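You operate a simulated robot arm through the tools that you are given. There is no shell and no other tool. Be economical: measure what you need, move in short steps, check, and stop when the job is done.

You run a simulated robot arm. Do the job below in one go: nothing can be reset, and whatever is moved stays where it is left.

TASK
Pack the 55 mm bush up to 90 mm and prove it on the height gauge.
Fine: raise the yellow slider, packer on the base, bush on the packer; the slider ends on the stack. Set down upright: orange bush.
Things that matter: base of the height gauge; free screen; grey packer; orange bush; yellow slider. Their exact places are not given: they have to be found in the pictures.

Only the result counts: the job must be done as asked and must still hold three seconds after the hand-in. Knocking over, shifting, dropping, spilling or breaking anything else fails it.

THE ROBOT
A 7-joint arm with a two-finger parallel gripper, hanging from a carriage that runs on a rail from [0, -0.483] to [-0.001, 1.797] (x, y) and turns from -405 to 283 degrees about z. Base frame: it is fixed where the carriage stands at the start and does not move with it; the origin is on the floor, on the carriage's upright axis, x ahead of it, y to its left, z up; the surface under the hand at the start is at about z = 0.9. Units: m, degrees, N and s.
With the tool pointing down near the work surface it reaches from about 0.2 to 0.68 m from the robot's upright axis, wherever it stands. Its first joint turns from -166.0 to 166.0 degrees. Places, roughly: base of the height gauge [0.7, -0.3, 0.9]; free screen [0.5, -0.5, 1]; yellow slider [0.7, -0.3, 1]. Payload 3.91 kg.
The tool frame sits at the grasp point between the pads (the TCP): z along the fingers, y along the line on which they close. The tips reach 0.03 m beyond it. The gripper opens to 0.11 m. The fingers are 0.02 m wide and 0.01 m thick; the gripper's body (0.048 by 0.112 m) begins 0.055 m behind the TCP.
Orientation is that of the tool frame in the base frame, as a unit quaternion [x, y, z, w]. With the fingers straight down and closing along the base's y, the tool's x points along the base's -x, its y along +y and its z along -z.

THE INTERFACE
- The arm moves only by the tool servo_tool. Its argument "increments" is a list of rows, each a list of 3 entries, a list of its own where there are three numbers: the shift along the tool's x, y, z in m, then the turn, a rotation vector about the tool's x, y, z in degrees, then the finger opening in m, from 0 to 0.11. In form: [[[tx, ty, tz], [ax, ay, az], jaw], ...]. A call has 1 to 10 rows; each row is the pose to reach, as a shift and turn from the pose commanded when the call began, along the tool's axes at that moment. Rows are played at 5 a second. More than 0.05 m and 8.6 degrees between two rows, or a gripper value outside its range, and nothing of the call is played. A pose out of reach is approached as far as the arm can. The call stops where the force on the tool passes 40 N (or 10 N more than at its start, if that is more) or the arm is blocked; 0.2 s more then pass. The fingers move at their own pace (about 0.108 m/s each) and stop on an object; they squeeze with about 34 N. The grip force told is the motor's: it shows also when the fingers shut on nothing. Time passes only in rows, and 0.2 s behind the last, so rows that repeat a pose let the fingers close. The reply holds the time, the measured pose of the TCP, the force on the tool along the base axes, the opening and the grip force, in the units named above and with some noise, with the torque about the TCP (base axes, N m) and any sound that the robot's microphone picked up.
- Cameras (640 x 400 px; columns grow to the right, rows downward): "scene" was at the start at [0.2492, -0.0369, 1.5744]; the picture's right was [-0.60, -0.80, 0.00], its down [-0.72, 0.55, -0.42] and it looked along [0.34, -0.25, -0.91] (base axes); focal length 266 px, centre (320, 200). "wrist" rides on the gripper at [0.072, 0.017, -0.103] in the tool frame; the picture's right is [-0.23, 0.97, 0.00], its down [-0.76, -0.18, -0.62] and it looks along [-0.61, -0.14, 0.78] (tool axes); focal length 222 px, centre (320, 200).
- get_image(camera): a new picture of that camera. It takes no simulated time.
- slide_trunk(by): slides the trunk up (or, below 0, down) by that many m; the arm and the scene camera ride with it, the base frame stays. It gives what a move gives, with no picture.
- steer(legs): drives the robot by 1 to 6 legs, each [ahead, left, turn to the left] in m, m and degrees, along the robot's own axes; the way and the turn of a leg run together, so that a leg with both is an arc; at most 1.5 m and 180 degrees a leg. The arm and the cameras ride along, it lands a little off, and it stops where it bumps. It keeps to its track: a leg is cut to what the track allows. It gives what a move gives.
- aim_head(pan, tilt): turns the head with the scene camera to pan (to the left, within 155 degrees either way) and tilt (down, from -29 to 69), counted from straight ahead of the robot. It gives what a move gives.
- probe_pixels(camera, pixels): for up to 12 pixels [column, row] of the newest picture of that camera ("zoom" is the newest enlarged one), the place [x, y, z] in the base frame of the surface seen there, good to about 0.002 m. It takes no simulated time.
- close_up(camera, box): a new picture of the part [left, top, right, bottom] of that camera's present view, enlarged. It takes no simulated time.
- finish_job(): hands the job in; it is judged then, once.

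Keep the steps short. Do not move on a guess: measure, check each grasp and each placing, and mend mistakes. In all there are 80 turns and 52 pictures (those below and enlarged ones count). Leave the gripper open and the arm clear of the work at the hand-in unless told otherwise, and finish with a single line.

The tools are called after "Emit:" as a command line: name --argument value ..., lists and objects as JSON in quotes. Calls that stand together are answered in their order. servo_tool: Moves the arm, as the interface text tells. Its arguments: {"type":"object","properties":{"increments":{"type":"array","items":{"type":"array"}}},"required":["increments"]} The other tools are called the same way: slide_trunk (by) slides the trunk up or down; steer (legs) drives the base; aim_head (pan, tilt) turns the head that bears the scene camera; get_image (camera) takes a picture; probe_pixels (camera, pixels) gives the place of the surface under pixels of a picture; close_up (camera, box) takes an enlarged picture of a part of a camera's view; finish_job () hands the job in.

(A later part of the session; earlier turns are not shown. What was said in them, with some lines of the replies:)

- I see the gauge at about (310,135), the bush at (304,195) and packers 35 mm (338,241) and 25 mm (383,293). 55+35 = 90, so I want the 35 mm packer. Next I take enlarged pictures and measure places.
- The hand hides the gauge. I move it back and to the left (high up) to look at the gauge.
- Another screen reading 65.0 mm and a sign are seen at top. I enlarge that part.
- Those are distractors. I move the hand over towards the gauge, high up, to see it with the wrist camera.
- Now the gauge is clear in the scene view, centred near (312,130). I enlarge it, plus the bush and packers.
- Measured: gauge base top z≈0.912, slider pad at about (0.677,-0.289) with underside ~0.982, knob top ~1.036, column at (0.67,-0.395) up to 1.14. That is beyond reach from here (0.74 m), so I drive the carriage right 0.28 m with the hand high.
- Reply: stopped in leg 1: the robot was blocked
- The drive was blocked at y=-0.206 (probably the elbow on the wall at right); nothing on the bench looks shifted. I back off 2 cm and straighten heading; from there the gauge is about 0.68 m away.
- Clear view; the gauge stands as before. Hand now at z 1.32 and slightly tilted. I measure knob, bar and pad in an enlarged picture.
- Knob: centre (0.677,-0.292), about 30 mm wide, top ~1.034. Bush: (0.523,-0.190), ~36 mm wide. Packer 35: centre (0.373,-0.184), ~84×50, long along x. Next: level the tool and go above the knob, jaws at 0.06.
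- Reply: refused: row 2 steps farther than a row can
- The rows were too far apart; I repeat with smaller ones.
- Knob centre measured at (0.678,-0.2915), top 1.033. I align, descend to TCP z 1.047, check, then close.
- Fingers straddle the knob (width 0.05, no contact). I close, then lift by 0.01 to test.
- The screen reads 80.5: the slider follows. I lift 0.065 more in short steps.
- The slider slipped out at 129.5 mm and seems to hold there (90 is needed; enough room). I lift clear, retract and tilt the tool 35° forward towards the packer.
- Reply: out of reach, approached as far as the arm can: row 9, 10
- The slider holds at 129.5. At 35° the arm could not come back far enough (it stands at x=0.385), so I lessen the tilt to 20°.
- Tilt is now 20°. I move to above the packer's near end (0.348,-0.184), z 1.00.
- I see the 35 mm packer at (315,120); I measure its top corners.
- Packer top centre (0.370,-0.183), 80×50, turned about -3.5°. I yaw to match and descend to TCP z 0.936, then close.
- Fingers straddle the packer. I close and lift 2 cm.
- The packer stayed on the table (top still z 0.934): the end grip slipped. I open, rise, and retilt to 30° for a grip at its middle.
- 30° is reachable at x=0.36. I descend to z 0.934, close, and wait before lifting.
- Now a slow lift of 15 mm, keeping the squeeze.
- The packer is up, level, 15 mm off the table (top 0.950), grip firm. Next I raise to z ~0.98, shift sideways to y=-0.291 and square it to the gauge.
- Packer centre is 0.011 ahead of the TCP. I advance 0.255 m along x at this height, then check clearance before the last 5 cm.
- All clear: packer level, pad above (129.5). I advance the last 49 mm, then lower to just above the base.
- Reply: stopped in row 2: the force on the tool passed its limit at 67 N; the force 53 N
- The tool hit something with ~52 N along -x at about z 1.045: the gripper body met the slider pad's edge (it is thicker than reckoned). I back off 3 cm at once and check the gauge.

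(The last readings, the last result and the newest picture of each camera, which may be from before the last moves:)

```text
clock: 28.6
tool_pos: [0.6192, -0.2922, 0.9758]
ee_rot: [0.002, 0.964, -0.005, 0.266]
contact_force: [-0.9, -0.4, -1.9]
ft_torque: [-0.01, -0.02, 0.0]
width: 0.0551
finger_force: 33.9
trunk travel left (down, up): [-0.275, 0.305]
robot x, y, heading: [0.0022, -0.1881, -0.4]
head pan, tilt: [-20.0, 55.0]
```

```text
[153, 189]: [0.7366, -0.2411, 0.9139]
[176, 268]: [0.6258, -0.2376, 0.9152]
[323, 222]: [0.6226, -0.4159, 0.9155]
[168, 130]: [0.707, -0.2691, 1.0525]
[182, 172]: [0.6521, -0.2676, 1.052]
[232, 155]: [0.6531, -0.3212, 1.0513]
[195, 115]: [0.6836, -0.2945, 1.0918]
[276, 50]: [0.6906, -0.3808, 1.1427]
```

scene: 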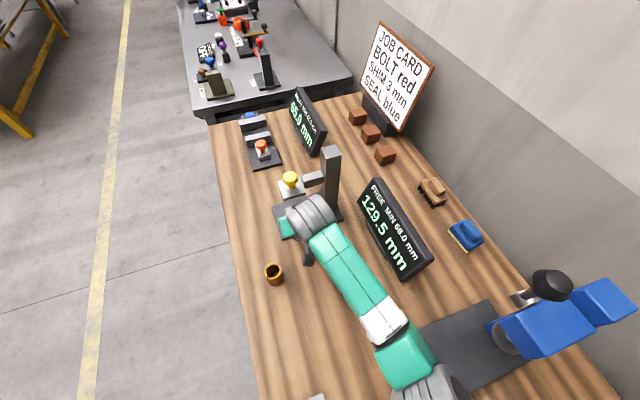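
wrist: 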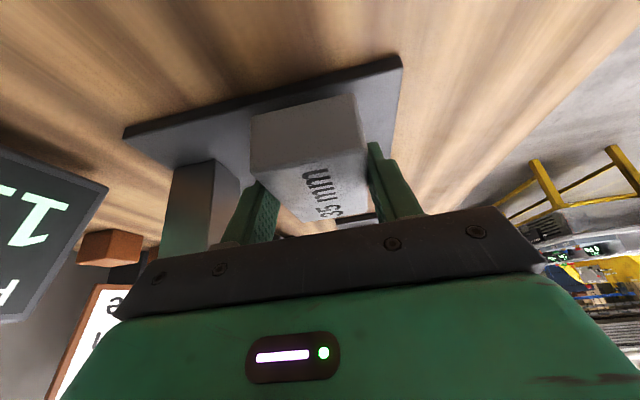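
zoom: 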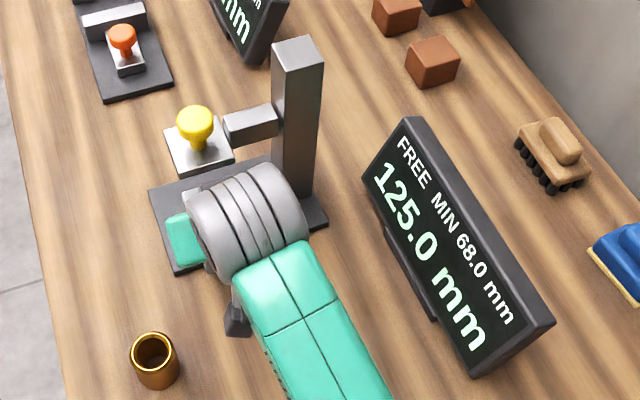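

The gauge itself has not moved within accuracy; the slider slid to 125.0 and holds, which is still enough. New plan: lower first where there is room, then go forward to x≈0.636, set the packer down there, and later push it further in from its near face.

Emit:
servo_tool --increments '[[[0.007, 0.001, 0.0115], [0, 0.9, 0], 0.0], [[0.0136, 0.0015, 0.02275], [0, 0.9, 0], 0.0], [[0.0136, 0.0015, 0.02275], [0, 0.9, 0], 0.0], [[0.0063, 0.0015, 0.0271], [0, 0.9, 0], 0.0], [[-0.001, 0.0015, 0.0315], [0, 0.9, 0], 0.0], [[-0.001, 0.0015, 0.0315], [0, 0.9, 0], 0.0]]'

Emit:
get_image --camera "wrist"

Emit:
probe_pixels --camera "wrist" --pixels '[[300, 180], [345, 157], [258, 168], [310, 155], [345, 95], [258, 115], [370, 95], [200, 125]]'

```text
clock: 30.0
tool_pos: [0.6383, -0.2905, 0.95]
ee_rot: [0.002, 0.966, -0.005, 0.259]
contact_force: [0.5, 0.6, -2.1]
ft_torque: [0.01, 0.03, 0.05]
width: 0.0549
finger_force: 34.0
trunk travel left (down, up): [-0.275, 0.305]
robot x, y, heading: [-0.0021, -0.1905, -0.8]
head pan, tilt: [-20.0, 55.0]
```

```text
16 pictures are left
```

wrist: 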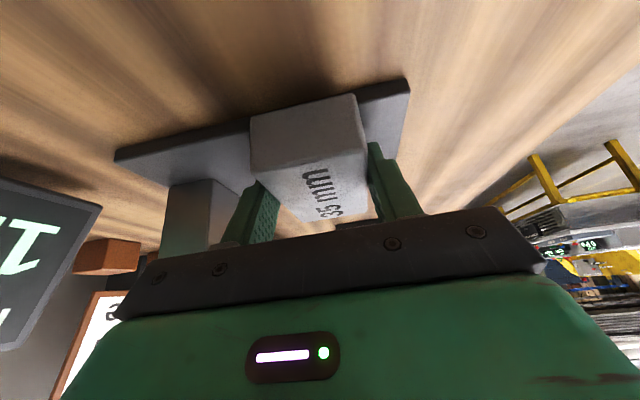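

```text
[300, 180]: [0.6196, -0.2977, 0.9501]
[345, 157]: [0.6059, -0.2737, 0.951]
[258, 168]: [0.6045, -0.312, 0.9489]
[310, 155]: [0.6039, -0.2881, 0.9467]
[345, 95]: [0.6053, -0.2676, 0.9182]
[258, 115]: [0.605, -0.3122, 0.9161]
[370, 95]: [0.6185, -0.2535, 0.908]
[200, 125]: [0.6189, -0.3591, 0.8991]
```

Packer level, near face x=0.605, bottom ~3 mm above the base, no contact. I lower 3 mm, open, and withdraw backwards.

Emit:
servo_tool --increments '[[[0.0008, 0, 0.0013], [0, 0, 0], 0.0], [[0.0016, 0, 0.0027], [0, 0, 0], 0.0], [[0.0016, 0, 0.0027], [0, 0, 0], 0.054], [[0.0016, 0, 0.0027], [0, 0, 0], 0.06], [[0.0016, 0, 0.0027], [0, 0, 0], 0.075], [[0.0016, 0, 0.0027], [0, 0, 0], 0.075], [[0.03, 0, -0.016], [0, 0, 0], 0.075], [[0.06, 0, -0.035], [0, 0, 0], 0.075], [[0.09, 0, -0.053], [0, 0, 0], 0.075]]'

Emit:
get_image --camera "wrist"

Emit:
probe_pixels --camera "wrist" --pixels '[[300, 180], [320, 200], [310, 155], [330, 190], [300, 160], [340, 160]]'

```text
clock: 32.0
tool_pos: [0.5323, -0.2897, 0.9509]
ee_rot: [0.001, 0.966, -0.004, 0.259]
contact_force: [-0.1, 0.2, 0.2]
ft_torque: [0.02, 0.0, 0.04]
width: 0.0749
finger_force: 0.0
trunk travel left (down, up): [-0.275, 0.305]
robot x, y, heading: [-0.0049, -0.1897, -0.3]
head pan, tilt: [-20.0, 55.0]
```

```text
15 pictures are left
```

wrist: 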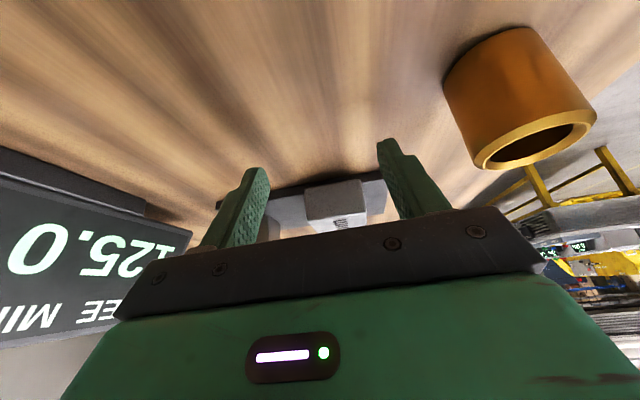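

```text
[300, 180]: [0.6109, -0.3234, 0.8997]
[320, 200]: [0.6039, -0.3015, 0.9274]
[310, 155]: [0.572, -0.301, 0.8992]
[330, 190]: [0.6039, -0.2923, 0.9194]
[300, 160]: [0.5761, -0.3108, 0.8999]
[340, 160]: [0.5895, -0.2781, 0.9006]
```

The packer rests on the base; near face x=0.604. I close the fingers and push its near face gently to x≈0.632 (TCP to 0.608).

Emit:
servo_tool --increments '[[[0, 0, 0], [0, 0, 0], 0.0], [[0, 0, 0], [0, 0, 0], 0.0], [[-0.0173, 0, 0.01], [0, 0, 0], 0.0], [[-0.0346, 0, 0.02], [0, 0, 0], 0.0], [[-0.0416, 0, 0.024], [0, 0, 0], 0.0], [[-0.048, 0, 0.0277], [0, 0, 0], 0.0], [[-0.054, 0, 0.0312], [0, 0, 0], 0.0], [[-0.06, 0, 0.0346], [0, 0, 0], 0.0], [[-0.0655, 0, 0.0378], [0, 0, 0], 0.0], [[-0.0655, 0, 0.0378], [0, 0, 0], 0.0]]'

Emit:
servo_tool --increments '[[[0.03, 0, -0.0173], [0, 0, 0], 0.0], [[0.06, 0, -0.0346], [0, 0, 0], 0.08], [[0.07, 0, -0.07], [0, 0, 0], 0.08], [[0.08, 0, -0.1], [0, 0, 0], 0.08]]'

Emit:
close_up --camera "scene" --box '[240, 130, 440, 290]'

Emit:
get_image --camera "wrist"

```text
clock: 34.2
tool_pos: [0.6096, -0.2909, 0.9503]
ee_rot: [0.002, 0.966, -0.005, 0.258]
contact_force: [1.5, -0.7, 0.4]
ft_torque: [0.01, -0.01, -0.03]
width: 0.0003
finger_force: 34.4
trunk travel left (down, up): [-0.275, 0.305]
robot x, y, heading: [0.003, -0.1946, -0.4]
head pan, tilt: [-20.0, 55.0]
```

```text
clock: 35.2
tool_pos: [0.4904, -0.2901, 0.9967]
ee_rot: [0.001, 0.966, -0.004, 0.258]
contact_force: [-0.1, 0.1, 0.2]
ft_torque: [0.0, 0.04, 0.04]
width: 0.08
finger_force: 0.0
trunk travel left (down, up): [-0.275, 0.305]
robot x, y, heading: [-0.0023, -0.1896, -0.2]
head pan, tilt: [-20.0, 55.0]
```

```text
2.50 times, centred on (340, 210) of scene
```

zoom: 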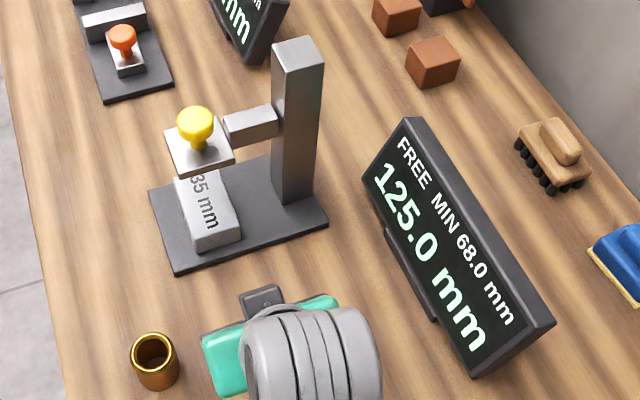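

```text
13 pictures are left
```

wrist: 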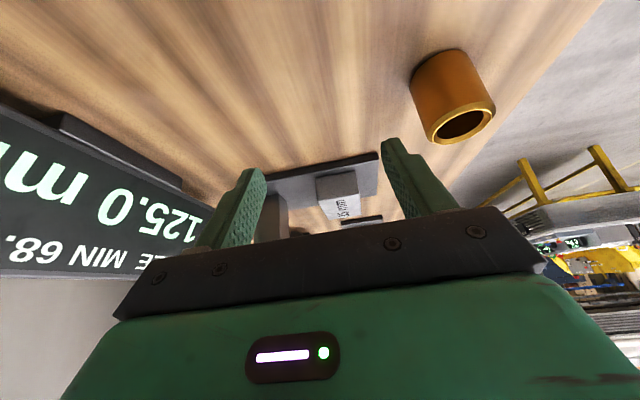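

The packer lies fully on the base under the pad. I measure it and the bush again.

Emit:
probe_pixels --camera "zoom" --pixels '[[195, 235], [236, 224], [213, 200], [190, 245], [176, 268], [183, 190], [225, 175], [155, 345], [135, 352], [175, 345], [153, 337], [157, 362]]'

Emit:
probe_pixels --camera "wrist" --pixels '[[440, 70], [428, 110], [418, 90], [470, 70], [455, 60], [447, 130], [492, 105], [460, 105], [320, 195], [357, 195], [340, 186]]'

```text
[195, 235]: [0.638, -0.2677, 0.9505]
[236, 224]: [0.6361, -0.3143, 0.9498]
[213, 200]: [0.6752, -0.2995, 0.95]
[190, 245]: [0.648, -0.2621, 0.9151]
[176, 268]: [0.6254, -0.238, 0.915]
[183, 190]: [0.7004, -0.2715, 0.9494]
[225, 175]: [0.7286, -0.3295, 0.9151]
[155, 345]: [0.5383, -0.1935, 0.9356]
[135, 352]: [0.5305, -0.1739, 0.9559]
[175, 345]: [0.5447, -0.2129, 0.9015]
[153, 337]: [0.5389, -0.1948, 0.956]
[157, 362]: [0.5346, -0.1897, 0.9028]
```

```text
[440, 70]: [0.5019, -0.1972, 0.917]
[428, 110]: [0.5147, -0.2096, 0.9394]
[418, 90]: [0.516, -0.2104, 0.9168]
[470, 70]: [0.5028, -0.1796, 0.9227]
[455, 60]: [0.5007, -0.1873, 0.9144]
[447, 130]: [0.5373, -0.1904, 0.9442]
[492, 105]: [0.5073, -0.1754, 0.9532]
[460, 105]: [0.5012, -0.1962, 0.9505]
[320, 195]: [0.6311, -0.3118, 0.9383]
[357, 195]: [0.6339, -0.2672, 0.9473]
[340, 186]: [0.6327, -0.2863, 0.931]
```

Packer centre (0.672,-0.291), squarely on the base. Bush centre (0.521,-0.191), Ø40. I go back behind the bush and tilt the tool to 50°.

Emit:
servo_tool --increments '[[[0.02, 0, -0.016], [0, -3, 0], 0.08], [[0.04, 0, -0.032], [0, -6, 0], 0.08], [[0.0556, 0.015, -0.0437], [0, -9, 0], 0.08], [[0.0556, 0.04, -0.0437], [0, -13, 0], 0.08], [[0.0556, 0.07, -0.0437], [0, -17, 0], 0.08], [[0.0556, 0.099, -0.0437], [0, -20, 0], 0.08], [[0.0556, 0.099, -0.0437], [0, -20, 0], 0.08]]'

Emit:
get_image --camera "wrist"

```text
clock: 36.8
tool_pos: [0.4203, -0.1891, 1.0068]
ee_rot: [0.001, 0.906, -0.004, 0.423]
contact_force: [-0.3, -0.5, 0.2]
ft_torque: [0.0, 0.01, 0.01]
width: 0.0801
finger_force: 0.0
trunk travel left (down, up): [-0.275, 0.305]
robot x, y, heading: [0.0043, -0.191, -0.4]
head pan, tilt: [-20.0, 55.0]
```

```text
12 pictures are left
```

wrist: 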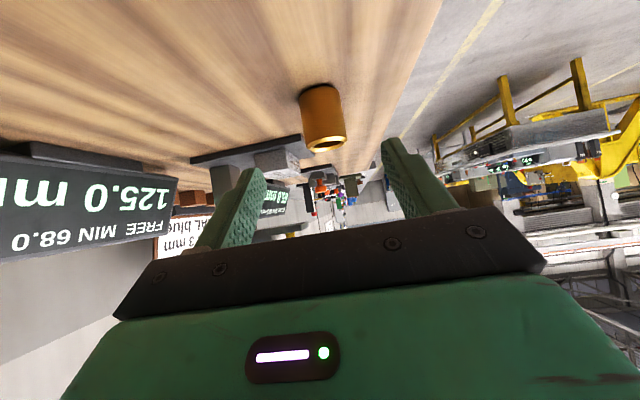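

Emit:
probe_pixels --camera "wrist" --pixels '[[301, 110], [340, 105], [320, 105], [307, 142], [343, 135], [325, 130], [322, 90]]'

```text
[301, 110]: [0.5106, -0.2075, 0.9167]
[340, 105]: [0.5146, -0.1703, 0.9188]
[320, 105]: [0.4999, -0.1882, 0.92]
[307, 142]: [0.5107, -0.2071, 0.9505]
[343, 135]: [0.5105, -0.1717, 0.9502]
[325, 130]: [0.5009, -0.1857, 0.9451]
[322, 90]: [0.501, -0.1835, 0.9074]
```

Bush centre (0.5195,-0.189). I descend to z 0.948 behind it, then go forward so that it stands between the fingers.

Emit:
servo_tool --increments '[[[0.0225, 0, 0.019], [0, 0, 0], 0.08], [[0.045, 0, 0.0378], [0, 0, 0], 0.08], [[0.028, 0, 0.058], [0, 0, 0], 0.08], [[0.01, 0, 0.0794], [0, 0, 0], 0.08], [[-0.0079, 0, 0.1008], [0, 0, 0], 0.08], [[-0.0079, 0, 0.1008], [0, 0, 0], 0.08]]'

Emit:
get_image --camera "wrist"

```text
clock: 38.2
tool_pos: [0.5019, -0.191, 0.9479]
ee_rot: [0.002, 0.907, -0.005, 0.422]
contact_force: [-0.3, -0.6, 0.1]
ft_torque: [-0.01, 0.01, -0.03]
width: 0.08
finger_force: 0.1
trunk travel left (down, up): [-0.275, 0.305]
robot x, y, heading: [0.0003, -0.1891, -0.5]
head pan, tilt: [-20.0, 55.0]
```

```text
11 pictures are left
```

wrist: 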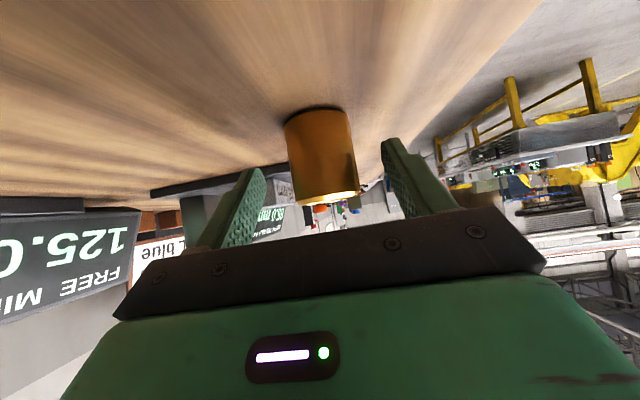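

The bush stands centred between the fingers. I close, then lift slowly 15 mm.

Emit:
servo_tool --increments '[[[0, 0, 0], [0, 0, 0], 0.05], [[0, 0, 0], [0, 0, 0], 0.03], [[0, 0, 0], [0, 0, 0], 0.01], [[0, 0, 0], [0, 0, 0], 0.0], [[-0.002, 0, -0.0017], [0, 0, 0], 0.0], [[-0.004, 0, -0.0033], [0, 0, 0], 0.0], [[-0.0077, 0, -0.0064], [0, 0, 0], 0.0], [[-0.0115, 0, -0.0096], [0, 0, 0], 0.0], [[-0.0115, 0, -0.0096], [0, 0, 0], 0.0]]'

Emit:
get_image --camera "wrist"

Emit:
probe_pixels --camera "wrist" --pixels '[[320, 120], [320, 150], [322, 180], [300, 120], [345, 120], [322, 195], [310, 112]]'

```text
clock: 40.2
tool_pos: [0.5022, -0.1912, 0.9636]
ee_rot: [0.001, 0.906, -0.004, 0.422]
contact_force: [-0.1, -0.5, -3.8]
ft_torque: [0.02, 0.1, -0.01]
width: 0.0428
finger_force: 33.8
trunk travel left (down, up): [-0.275, 0.305]
robot x, y, heading: [-0.0016, -0.186, -0.5]
head pan, tilt: [-20.0, 55.0]
```

```text
10 pictures are left
```

wrist: 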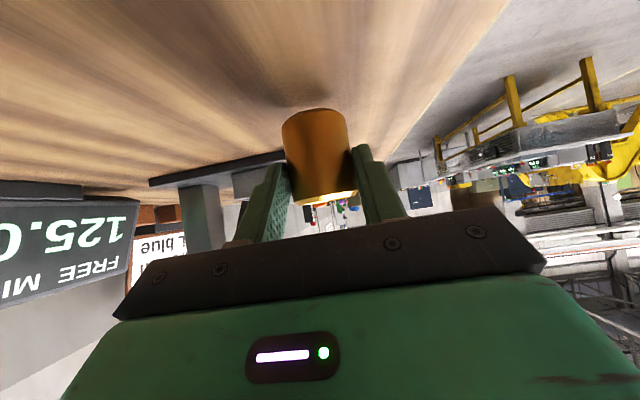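

```text
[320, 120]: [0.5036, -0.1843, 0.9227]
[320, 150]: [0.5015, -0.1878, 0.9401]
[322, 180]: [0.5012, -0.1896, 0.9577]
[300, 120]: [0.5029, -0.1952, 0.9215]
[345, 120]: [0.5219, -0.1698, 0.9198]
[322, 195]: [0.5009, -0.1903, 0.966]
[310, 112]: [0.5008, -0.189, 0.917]
```

Bush is up, upright, held firmly (3.8 N). I raise to TCP z 1.003 (bush bottom 0.955), shift to y=-0.291, and advance to x=0.602.

Emit:
servo_tool --increments '[[[-0.0151, 0, -0.0126], [0, 0, 0], 0.0], [[-0.0302, 0, -0.0253], [0, 0, 0], 0.0], [[-0.0302, -0.025, -0.0253], [0, 0, 0], 0.0], [[-0.0302, -0.05, -0.0253], [0, 0, 0], 0.0], [[-0.0302, -0.075, -0.0253], [0, 0, 0], 0.0], [[-0.0302, -0.0998, -0.0253], [0, 0, 0], 0.0], [[-0.0516, -0.0998, 0.0002], [0, 0, 0], 0.0], [[-0.073, -0.0998, 0.0258], [0, 0, 0], 0.0], [[-0.0945, -0.0998, 0.0513], [0, 0, 0], 0.0], [[-0.0945, -0.0998, 0.0513], [0, 0, 0], 0.0]]'

Emit:
get_image --camera "wrist"

Emit:
probe_pixels --camera "wrist" --pixels '[[320, 125], [320, 150], [322, 180], [322, 193], [310, 114], [350, 100], [250, 110], [280, 100]]'

```text
clock: 42.4
tool_pos: [0.6019, -0.2909, 1.0037]
ee_rot: [0.001, 0.906, -0.005, 0.423]
contact_force: [1.2, 0.3, -3.7]
ft_torque: [-0.02, 0.09, -0.02]
width: 0.0428
finger_force: 34.5
trunk travel left (down, up): [-0.275, 0.305]
robot x, y, heading: [0.0007, -0.188, -0.2]
head pan, tilt: [-20.0, 55.0]
```

```text
9 pictures are left
```

wrist: 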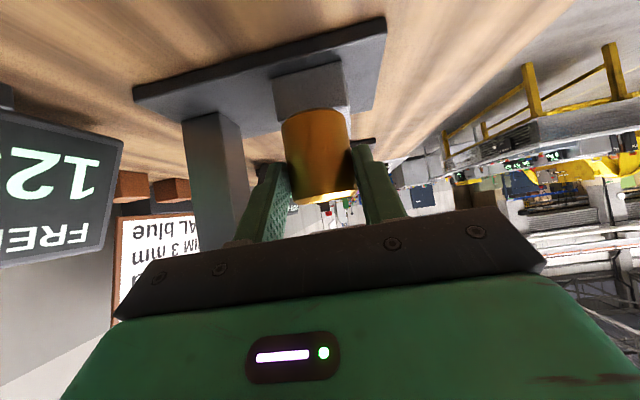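

```text
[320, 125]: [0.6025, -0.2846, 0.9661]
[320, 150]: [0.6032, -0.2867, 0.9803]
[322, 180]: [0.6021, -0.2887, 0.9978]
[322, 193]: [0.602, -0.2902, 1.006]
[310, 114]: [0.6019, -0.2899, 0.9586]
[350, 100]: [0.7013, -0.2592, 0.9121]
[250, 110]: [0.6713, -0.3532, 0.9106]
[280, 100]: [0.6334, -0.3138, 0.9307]
```

Bush upright, bottom ~0.956, clear of the packer top 0.947. I advance the last 52 mm slowly.

Emit:
servo_tool --increments '[[[-0.0096, 0, 0.0115], [0, 0, 0], 0.0], [[-0.0193, 0, 0.023], [0, 0, 0], 0.0], [[-0.0241, 0, 0.0287], [0, 0, 0], 0.0], [[-0.0289, 0, 0.0345], [0, 0, 0], 0.0], [[-0.0338, 0, 0.0402], [0, 0, 0], 0.0], [[-0.0338, 0, 0.0402], [0, 0, 0], 0.0]]'

Emit:
get_image --camera "wrist"

Emit:
probe_pixels --camera "wrist" --pixels '[[320, 125], [320, 150], [322, 180], [322, 193], [310, 114], [320, 95], [290, 95], [345, 90], [320, 80]]'

```text
clock: 43.8
tool_pos: [0.6543, -0.2911, 1.0038]
ee_rot: [0.0, 0.906, -0.004, 0.422]
contact_force: [-0.2, 0.6, -4.1]
ft_torque: [-0.01, 0.08, 0.01]
width: 0.043
finger_force: 34.2
trunk travel left (down, up): [-0.275, 0.305]
robot x, y, heading: [-0.0024, -0.1901, -0.7]
head pan, tilt: [-20.0, 55.0]
```

```text
8 pictures are left
```

wrist: 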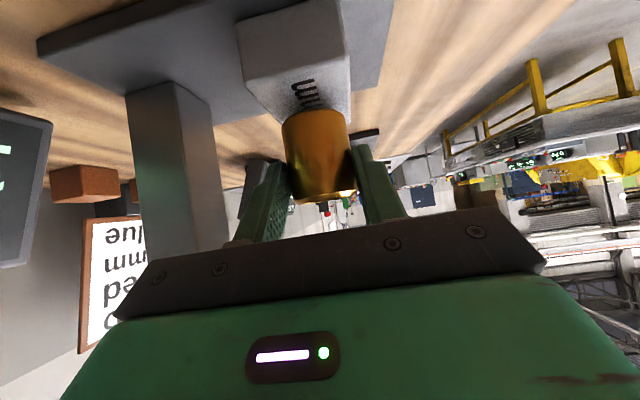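

```text
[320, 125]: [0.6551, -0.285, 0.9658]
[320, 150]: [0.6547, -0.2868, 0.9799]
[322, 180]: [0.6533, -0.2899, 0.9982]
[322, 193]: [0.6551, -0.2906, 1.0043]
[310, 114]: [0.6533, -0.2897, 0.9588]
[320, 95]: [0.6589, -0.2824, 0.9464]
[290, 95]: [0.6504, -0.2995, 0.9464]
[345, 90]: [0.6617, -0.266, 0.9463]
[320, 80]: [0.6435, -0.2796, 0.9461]
```

No contact; bush over the packer centre, packer top 0.9465. I lower 9.5 mm in small steps and watch the force.

Emit:
servo_tool --increments '[[[0.0023, 0, 0.0019], [0, 0, 0], 0.0], [[0.0046, 0, 0.0039], [0, 0, 0], 0.0], [[0.0061, 0, 0.0051], [0, 0, 0], 0.0], [[0.0067, 0, 0.0056], [0, 0, 0], 0.0], [[0.0073, 0, 0.0061], [0, 0, 0], 0.0], [[0.0073, 0, 0.0061], [0, 0, 0], 0.0]]'

```text
clock: 45.2
tool_pos: [0.6547, -0.2901, 0.9962]
ee_rot: [0.0, 0.905, -0.004, 0.425]
contact_force: [-7.5, 0.2, 18.4]
ft_torque: [0.38, 0.11, 0.09]
width: 0.0429
finger_force: 34.0
trunk travel left (down, up): [-0.275, 0.305]
robot x, y, heading: [-0.0003, -0.1886, -0.5]
head pan, tilt: [-20.0, 55.0]
```

Contact (~20 N down). I ease up 1.5 mm, open, and withdraw straight back along -x.

Emit:
servo_tool --increments '[[[0.0063, 0, 0.0053], [0, 0, 0], 0.0], [[0.0063, 0, 0.0053], [0, 0, 0], 0.043], [[0.0063, 0, 0.0053], [0, 0, 0], 0.055], [[0.0063, 0, 0.0053], [0, 0, 0], 0.075], [[0.0063, 0, 0.0053], [0, 0, 0], 0.075], [[0.0192, 0, -0.01], [0, 0, 0], 0.075], [[0.0384, 0, -0.033], [0, 0, 0], 0.075], [[0.0641, 0, -0.0636], [0, 0, 0], 0.075], [[0.0898, 0, -0.0942], [0, 0, 0], 0.075], [[0.1091, 0, -0.1172], [0, 0, 0], 0.075]]'

Emit:
close_up --camera "scene" --box '[240, 130, 440, 290]'

```text
clock: 47.4
tool_pos: [0.4948, -0.2892, 0.9848]
ee_rot: [0.001, 0.906, -0.004, 0.423]
contact_force: [0.2, -0.5, 0.0]
ft_torque: [0.0, 0.0, 0.01]
width: 0.0749
finger_force: 0.0
trunk travel left (down, up): [-0.275, 0.305]
robot x, y, heading: [-0.003, -0.1891, -0.4]
head pan, tilt: [-20.0, 55.0]
```

```text
2.50 times, centred on (340, 210) of scene
```

zoom: 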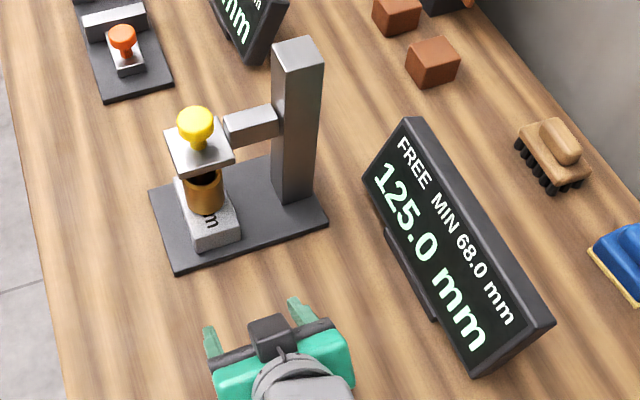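

The bush stands upright on the packer under the pad. Now I raise the hand, level the tool vertical, to press the slider down from above.

Emit:
servo_tool --increments '[[[-0.0306, 0, -0.0257], [0, 7, 0], 0.0], [[-0.0613, 0, -0.0514], [0, 14, 0], 0.0], [[-0.0919, 0, -0.0772], [0, 21, 0], 0.0], [[-0.1226, 0, -0.1029], [0, 28, 0], 0.0], [[-0.1532, 0, -0.1286], [0, 35, 0], 0.0], [[-0.18, 0, -0.15], [0, 42, 0], 0.0], [[-0.18, 0, -0.15], [0, 50, 0], 0.0], [[-0.18, 0, -0.15], [0, 50, 0], 0.0]]'

```text
clock: 49.2
tool_pos: [0.4952, -0.2882, 1.1043]
ee_rot: [0.002, 0.968, -0.004, 0.251]
contact_force: [-0.4, 0.0, -0.3]
ft_torque: [0.01, 0.0, 0.03]
width: 0.0001
finger_force: 34.0
out of reach, approached as far as the arm can: row 4, 5, 6, 7, 8
trunk travel left (down, up): [-0.275, 0.305]
robot x, y, heading: [-0.0014, -0.1901, -0.4]
head pan, tilt: [-20.0, 55.0]
```

It stopped part way (29° tilt, z 1.104). I try levelling in place first.

Emit:
servo_tool --increments '[[[0, 0, 0], [0, 7, 0], 0.0], [[0, 0, 0], [0, 14, 0], 0.0], [[0, 0, 0], [0, 21, 0], 0.0], [[0, 0, 0], [0, 29, 0], 0.0], [[0, 0, 0], [0, 29, 0], 0.0]]'

```text
clock: 50.4
tool_pos: [0.4971, -0.2898, 1.1034]
ee_rot: [0.004, 1.0, -0.004, -0.001]
contact_force: [0.5, 0.2, -0.2]
ft_torque: [0.02, 0.05, -0.02]
width: 0.0
finger_force: 34.1
out of reach, approached as far as the arm can: row 1, 2
trunk travel left (down, up): [-0.275, 0.305]
robot x, y, heading: [0.0017, -0.1894, -0.5]
head pan, tilt: [-20.0, 55.0]
```

Vertical now. I go up 8 cm, then forward over the knob (0.678,-0.2915).

Emit:
servo_tool --increments '[[[0, 0, -0.04], [0, 0, 0], 0.0], [[0, 0, -0.08], [0, 0, 0], 0.0], [[-0.045, 0, -0.08], [0, 0, 0], 0.0], [[-0.09, 0, -0.08], [0, 0, 0], 0.0], [[-0.135, -0.001, -0.08], [0, 0, 0], 0.0], [[-0.181, -0.0017, -0.08], [0, 0, 0], 0.0], [[-0.181, -0.0017, -0.08], [0, 0, 0], 0.0], [[-0.181, -0.0017, -0.05], [0, 0, 0], 0.0], [[-0.181, -0.0017, -0.05], [0, 0, 0], 0.0]]'

Emit:
get_image --camera "wrist"

Emit:
probe_pixels --camera "wrist" --pixels '[[330, 130], [325, 140], [335, 120], [330, 110]]'

```text
clock: 52.4
tool_pos: [0.6783, -0.2914, 1.1533]
ee_rot: [0.003, 1.0, -0.003, 0.0]
contact_force: [-0.2, 0.0, 0.5]
ft_torque: [-0.01, 0.04, 0.0]
width: 0.0001
finger_force: 33.9
trunk travel left (down, up): [-0.275, 0.305]
robot x, y, heading: [-0.001, -0.1919, -0.2]
head pan, tilt: [-20.0, 55.0]
```

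```text
6 pictures are left
```

wrist: 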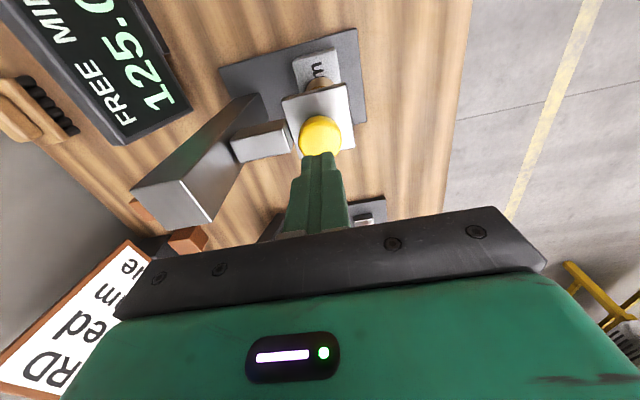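

```text
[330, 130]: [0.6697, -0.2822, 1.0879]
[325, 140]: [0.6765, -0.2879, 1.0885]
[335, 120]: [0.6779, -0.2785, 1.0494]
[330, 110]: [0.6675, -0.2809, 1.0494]
```

Closed tips are over the knob (top 1.088). I press down slowly to TCP z 1.088 (reading should near 95).

Emit:
servo_tool --increments '[[[0, 0, 0.02], [0, 0, 0], 0.0], [[0, 0, 0.032], [0, 0, 0], 0.0], [[0, 0, 0.038], [0, 0, 0], 0.0], [[0, 0, 0.044], [0, 0, 0], 0.0], [[0, 0, 0.05], [0, 0, 0], 0.0], [[0, 0, 0.055], [0, 0, 0], 0.0], [[0, 0, 0.06], [0, 0, 0], 0.0], [[0, 0, 0.065], [0, 0, 0], 0.0], [[0, 0, 0.065], [0, 0, 0], 0.0]]'

Emit:
close_up --camera "scene" --box '[240, 130, 440, 290]'

```text
clock: 54.4
tool_pos: [0.6779, -0.2937, 1.0886]
ee_rot: [0.003, 1.0, -0.003, 0.0]
contact_force: [0.6, 0.1, 0.3]
ft_torque: [-0.02, 0.0, -0.01]
width: 0.0
finger_force: 33.7
trunk travel left (down, up): [-0.275, 0.305]
robot x, y, heading: [-0.0008, -0.1872, -0.3]
head pan, tilt: [-20.0, 55.0]
```

```text
2.50 times, centred on (340, 210) of scene
```

zoom: 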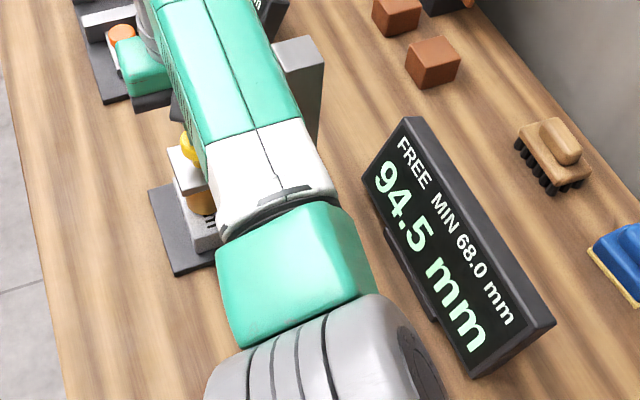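

Reads 94.5. I press 5 mm more in 1 mm steps until the force rises.

Emit:
servo_tool --increments '[[[0, 0, 0.001], [0, 0, 0], 0.0], [[0, 0, 0.002], [0, 0, 0], 0.0], [[0, 0, 0.003], [0, 0, 0], 0.0], [[0, 0, 0.004], [0, 0, 0], 0.0], [[0, 0, 0.005], [0, 0, 0], 0.0], [[0, 0, 0.0055], [0, 0, 0], 0.0], [[0, 0, 0.0055], [0, 0, 0], 0.0]]'

Emit:
close_up --camera "scene" --box '[240, 130, 440, 290]'

```text
clock: 56.0
tool_pos: [0.6774, -0.2948, 1.0838]
ee_rot: [0.003, 1.0, -0.003, 0.0]
contact_force: [-1.4, -0.6, 6.0]
ft_torque: [-0.03, 0.04, -0.04]
width: 0.0
finger_force: 33.7
trunk travel left (down, up): [-0.275, 0.305]
robot x, y, heading: [-0.0004, -0.1919, -0.3]
head pan, tilt: [-20.0, 55.0]
```

```text
2.50 times, centred on (340, 210) of scene
```

zoom: 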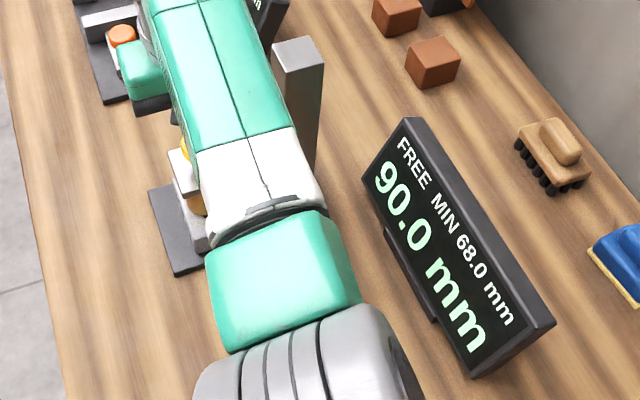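

Reads 90.0 with force rising (6 N). I press 1.5 mm more to seat it, then lift off straight up and open.

Emit:
servo_tool --increments '[[[0, 0, 0.0008], [0, 0, 0], 0.0], [[0, 0, 0.0015], [0, 0, 0], 0.0], [[0, 0, 0.0015], [0, 0, 0], 0.0]]'

Emit:
servo_tool --increments '[[[0, 0, -0.01], [0, 0, 0], 0.0], [[0, 0, -0.05], [0, 0, 0], 0.0], [[0, 0, -0.1], [0, 0, 0], 0.0], [[0.04, 0, -0.12], [0, 0, 0], 0.05], [[0.085, 0, -0.12], [0, 0, 0], 0.1], [[0.13, 0, -0.12], [0, 0, 0], 0.1], [[0.17, 0, -0.12], [0, 0, 0], 0.1], [[0.21, 0, -0.12], [0, 0, 0], 0.1], [[0.21, 0, -0.12], [0, 0, 0], 0.1]]'

Emit:
close_up --camera "scene" --box '[240, 130, 440, 290]'

```text
clock: 56.8
tool_pos: [0.68, -0.2933, 1.0839]
ee_rot: [0.002, 1.0, -0.004, 0.001]
contact_force: [-10.5, 1.0, 26.4]
ft_torque: [0.09, 0.32, 0.03]
width: 0.0
finger_force: 33.7
trunk travel left (down, up): [-0.275, 0.305]
robot x, y, heading: [-0.0004, -0.1897, -0.2]
head pan, tilt: [-20.0, 55.0]
```

```text
clock: 59.0
tool_pos: [0.4609, -0.2538, 1.191]
ee_rot: [-0.011, 1.0, 0.012, -0.01]
contact_force: [3.1, -24.5, 7.5]
ft_torque: [2.1, 0.38, -0.01]
width: 0.0999
finger_force: 0.1
trunk travel left (down, up): [-0.275, 0.305]
robot x, y, heading: [0.0029, -0.1877, -0.1]
head pan, tilt: [-20.0, 55.0]
stopped in row 9: the arm was blocked; the commanded pose is now the measured one
```

```text
2.50 times, centred on (340, 210) of scene
```

zoom: 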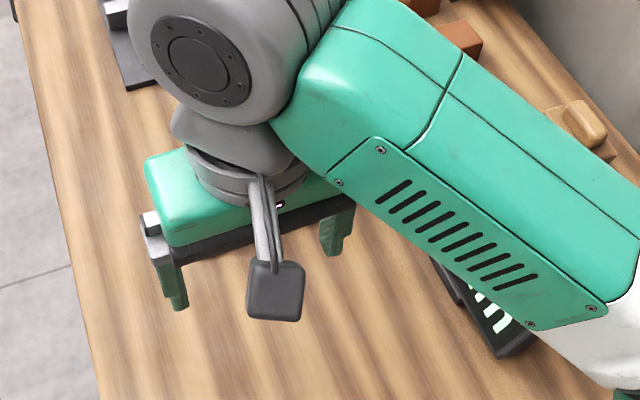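

The arm was blocked on the way back. I look at the whole scene before moving.

Emit:
get_image --camera "scene"

```text
2 pictures are left
```

scene: 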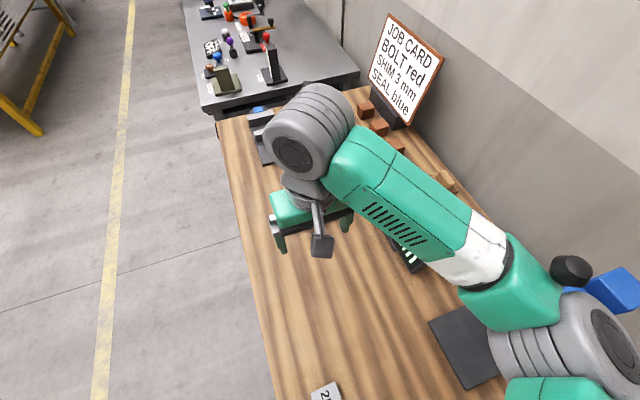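

The elbow (590,300) appears pressed against the blue/black press beside it. I go back forward along the path in small steps to release it.

Emit:
servo_tool --increments '[[[-0.015, -0.01, 0], [0, 0, 0], 0.1], [[-0.03, -0.02, 0], [0, 0, 0], 0.1], [[-0.045, -0.03, 0], [0, 0, 0], 0.1], [[-0.06, -0.035, 0], [0, 0, 0], 0.1], [[-0.06, -0.035, 0], [0, 0, 0], 0.1]]'

```text
clock: 60.4
tool_pos: [0.5032, -0.3038, 1.1849]
ee_rot: [0.001, 1.0, 0.008, -0.014]
contact_force: [-1.2, 2.0, -1.6]
ft_torque: [-0.17, -0.03, 0.01]
width: 0.0998
finger_force: 0.1
trunk travel left (down, up): [-0.275, 0.305]
robot x, y, heading: [-0.0033, -0.1864, -0.7]
head pan, tilt: [-20.0, 55.0]
stopped in row 5: the arm was blocked; the commanded pose is now the measured one
```

Readings are now small (2 N). I take a scene picture to see what is near.

Emit:
get_image --camera "scene"

Emit:
probe_pixels --camera "scene" --pixels '[[570, 270], [610, 290], [540, 285], [590, 320], [480, 260], [400, 220], [410, 255], [470, 350], [610, 340], [300, 140], [330, 180], [450, 180]]'

```text
1 pictures are left
```

scene: 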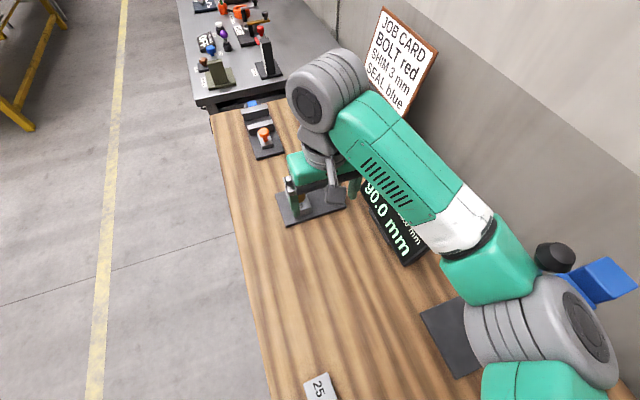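

```text
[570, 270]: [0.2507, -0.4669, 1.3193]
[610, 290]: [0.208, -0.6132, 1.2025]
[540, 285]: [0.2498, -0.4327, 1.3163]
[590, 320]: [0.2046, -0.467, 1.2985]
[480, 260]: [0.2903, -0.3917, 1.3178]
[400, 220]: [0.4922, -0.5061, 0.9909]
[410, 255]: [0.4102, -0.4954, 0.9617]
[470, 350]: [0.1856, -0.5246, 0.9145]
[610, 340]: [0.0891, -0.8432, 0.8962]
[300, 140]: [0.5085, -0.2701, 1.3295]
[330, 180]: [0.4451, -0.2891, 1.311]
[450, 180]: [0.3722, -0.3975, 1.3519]
```

The screen reads 90.0. The elbow at (0.25,-0.44) is next to the press's knob/lever. The safest way out is sideways away from it: drive the carriage left 0.15 m (hand is high and clear of the gauge).

Emit:
steer --legs '[[0, 0.15, 0]]'

```text
clock: 61.8
tool_pos: [0.5272, -0.1714, 1.1986]
ee_rot: [-0.002, 1.0, 0.0, -0.003]
contact_force: [0.9, 0.7, -0.5]
ft_torque: [0.0, 0.0, -0.01]
width: 0.0997
finger_force: 0.0
trunk travel left (down, up): [-0.275, 0.305]
robot x, y, heading: [0.0006, -0.0398, -0.7]
head pan, tilt: [-20.0, 55.0]
```

Free now, no forces. I turn the head a little right and take the last picture to check gauge, screen and press.

Emit:
aim_head --pan -34 --tilt 58

Emit:
get_image --camera "scene"

Emit:
probe_pixels --camera "scene" --pixels '[[320, 130], [300, 140], [310, 110], [340, 100], [290, 160], [480, 220]]'

```text
clock: 62.5
tool_pos: [0.5263, -0.1717, 1.1989]
ee_rot: [-0.002, 1.0, 0.0, -0.004]
contact_force: [-0.5, -0.1, 0.1]
ft_torque: [-0.03, 0.0, -0.01]
width: 0.1
finger_force: 0.1
trunk travel left (down, up): [-0.275, 0.305]
robot x, y, heading: [-0.0008, -0.0435, -0.4]
head pan, tilt: [-34.0, 58.0]
```

```text
0 pictures are left
```

scene: 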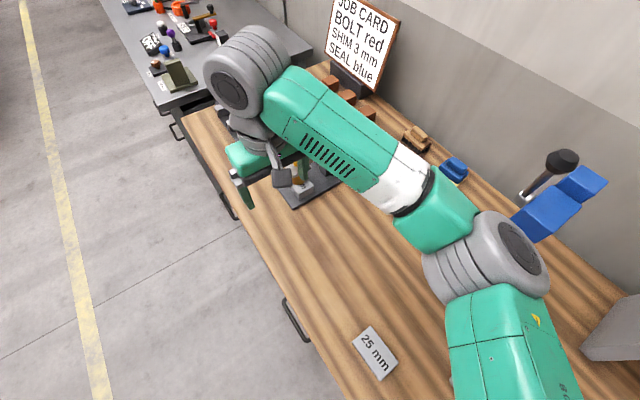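

```text
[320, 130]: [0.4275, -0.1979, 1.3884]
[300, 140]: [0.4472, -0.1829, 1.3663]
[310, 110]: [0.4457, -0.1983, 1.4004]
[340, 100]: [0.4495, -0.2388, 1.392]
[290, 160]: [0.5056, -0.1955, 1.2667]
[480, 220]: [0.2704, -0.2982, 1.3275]
```

The press is standing, the bush and packer are in the gauge, the screen read 90.0 after I lifted off, the gripper is open and the arm is clear. I hand in.

Emit:
finish_job

```text
The job is handed in.
```

The bush stands upright on the 35 mm packer with the slider resting on it, and the gauge screen last read 90.0 mm; on the way the gripper bumped the slider pad (gauge base unmoved within about 3 mm) and the arm was blocked while backing off, probably by its elbow on the blue press, which was still standing in the last picture.
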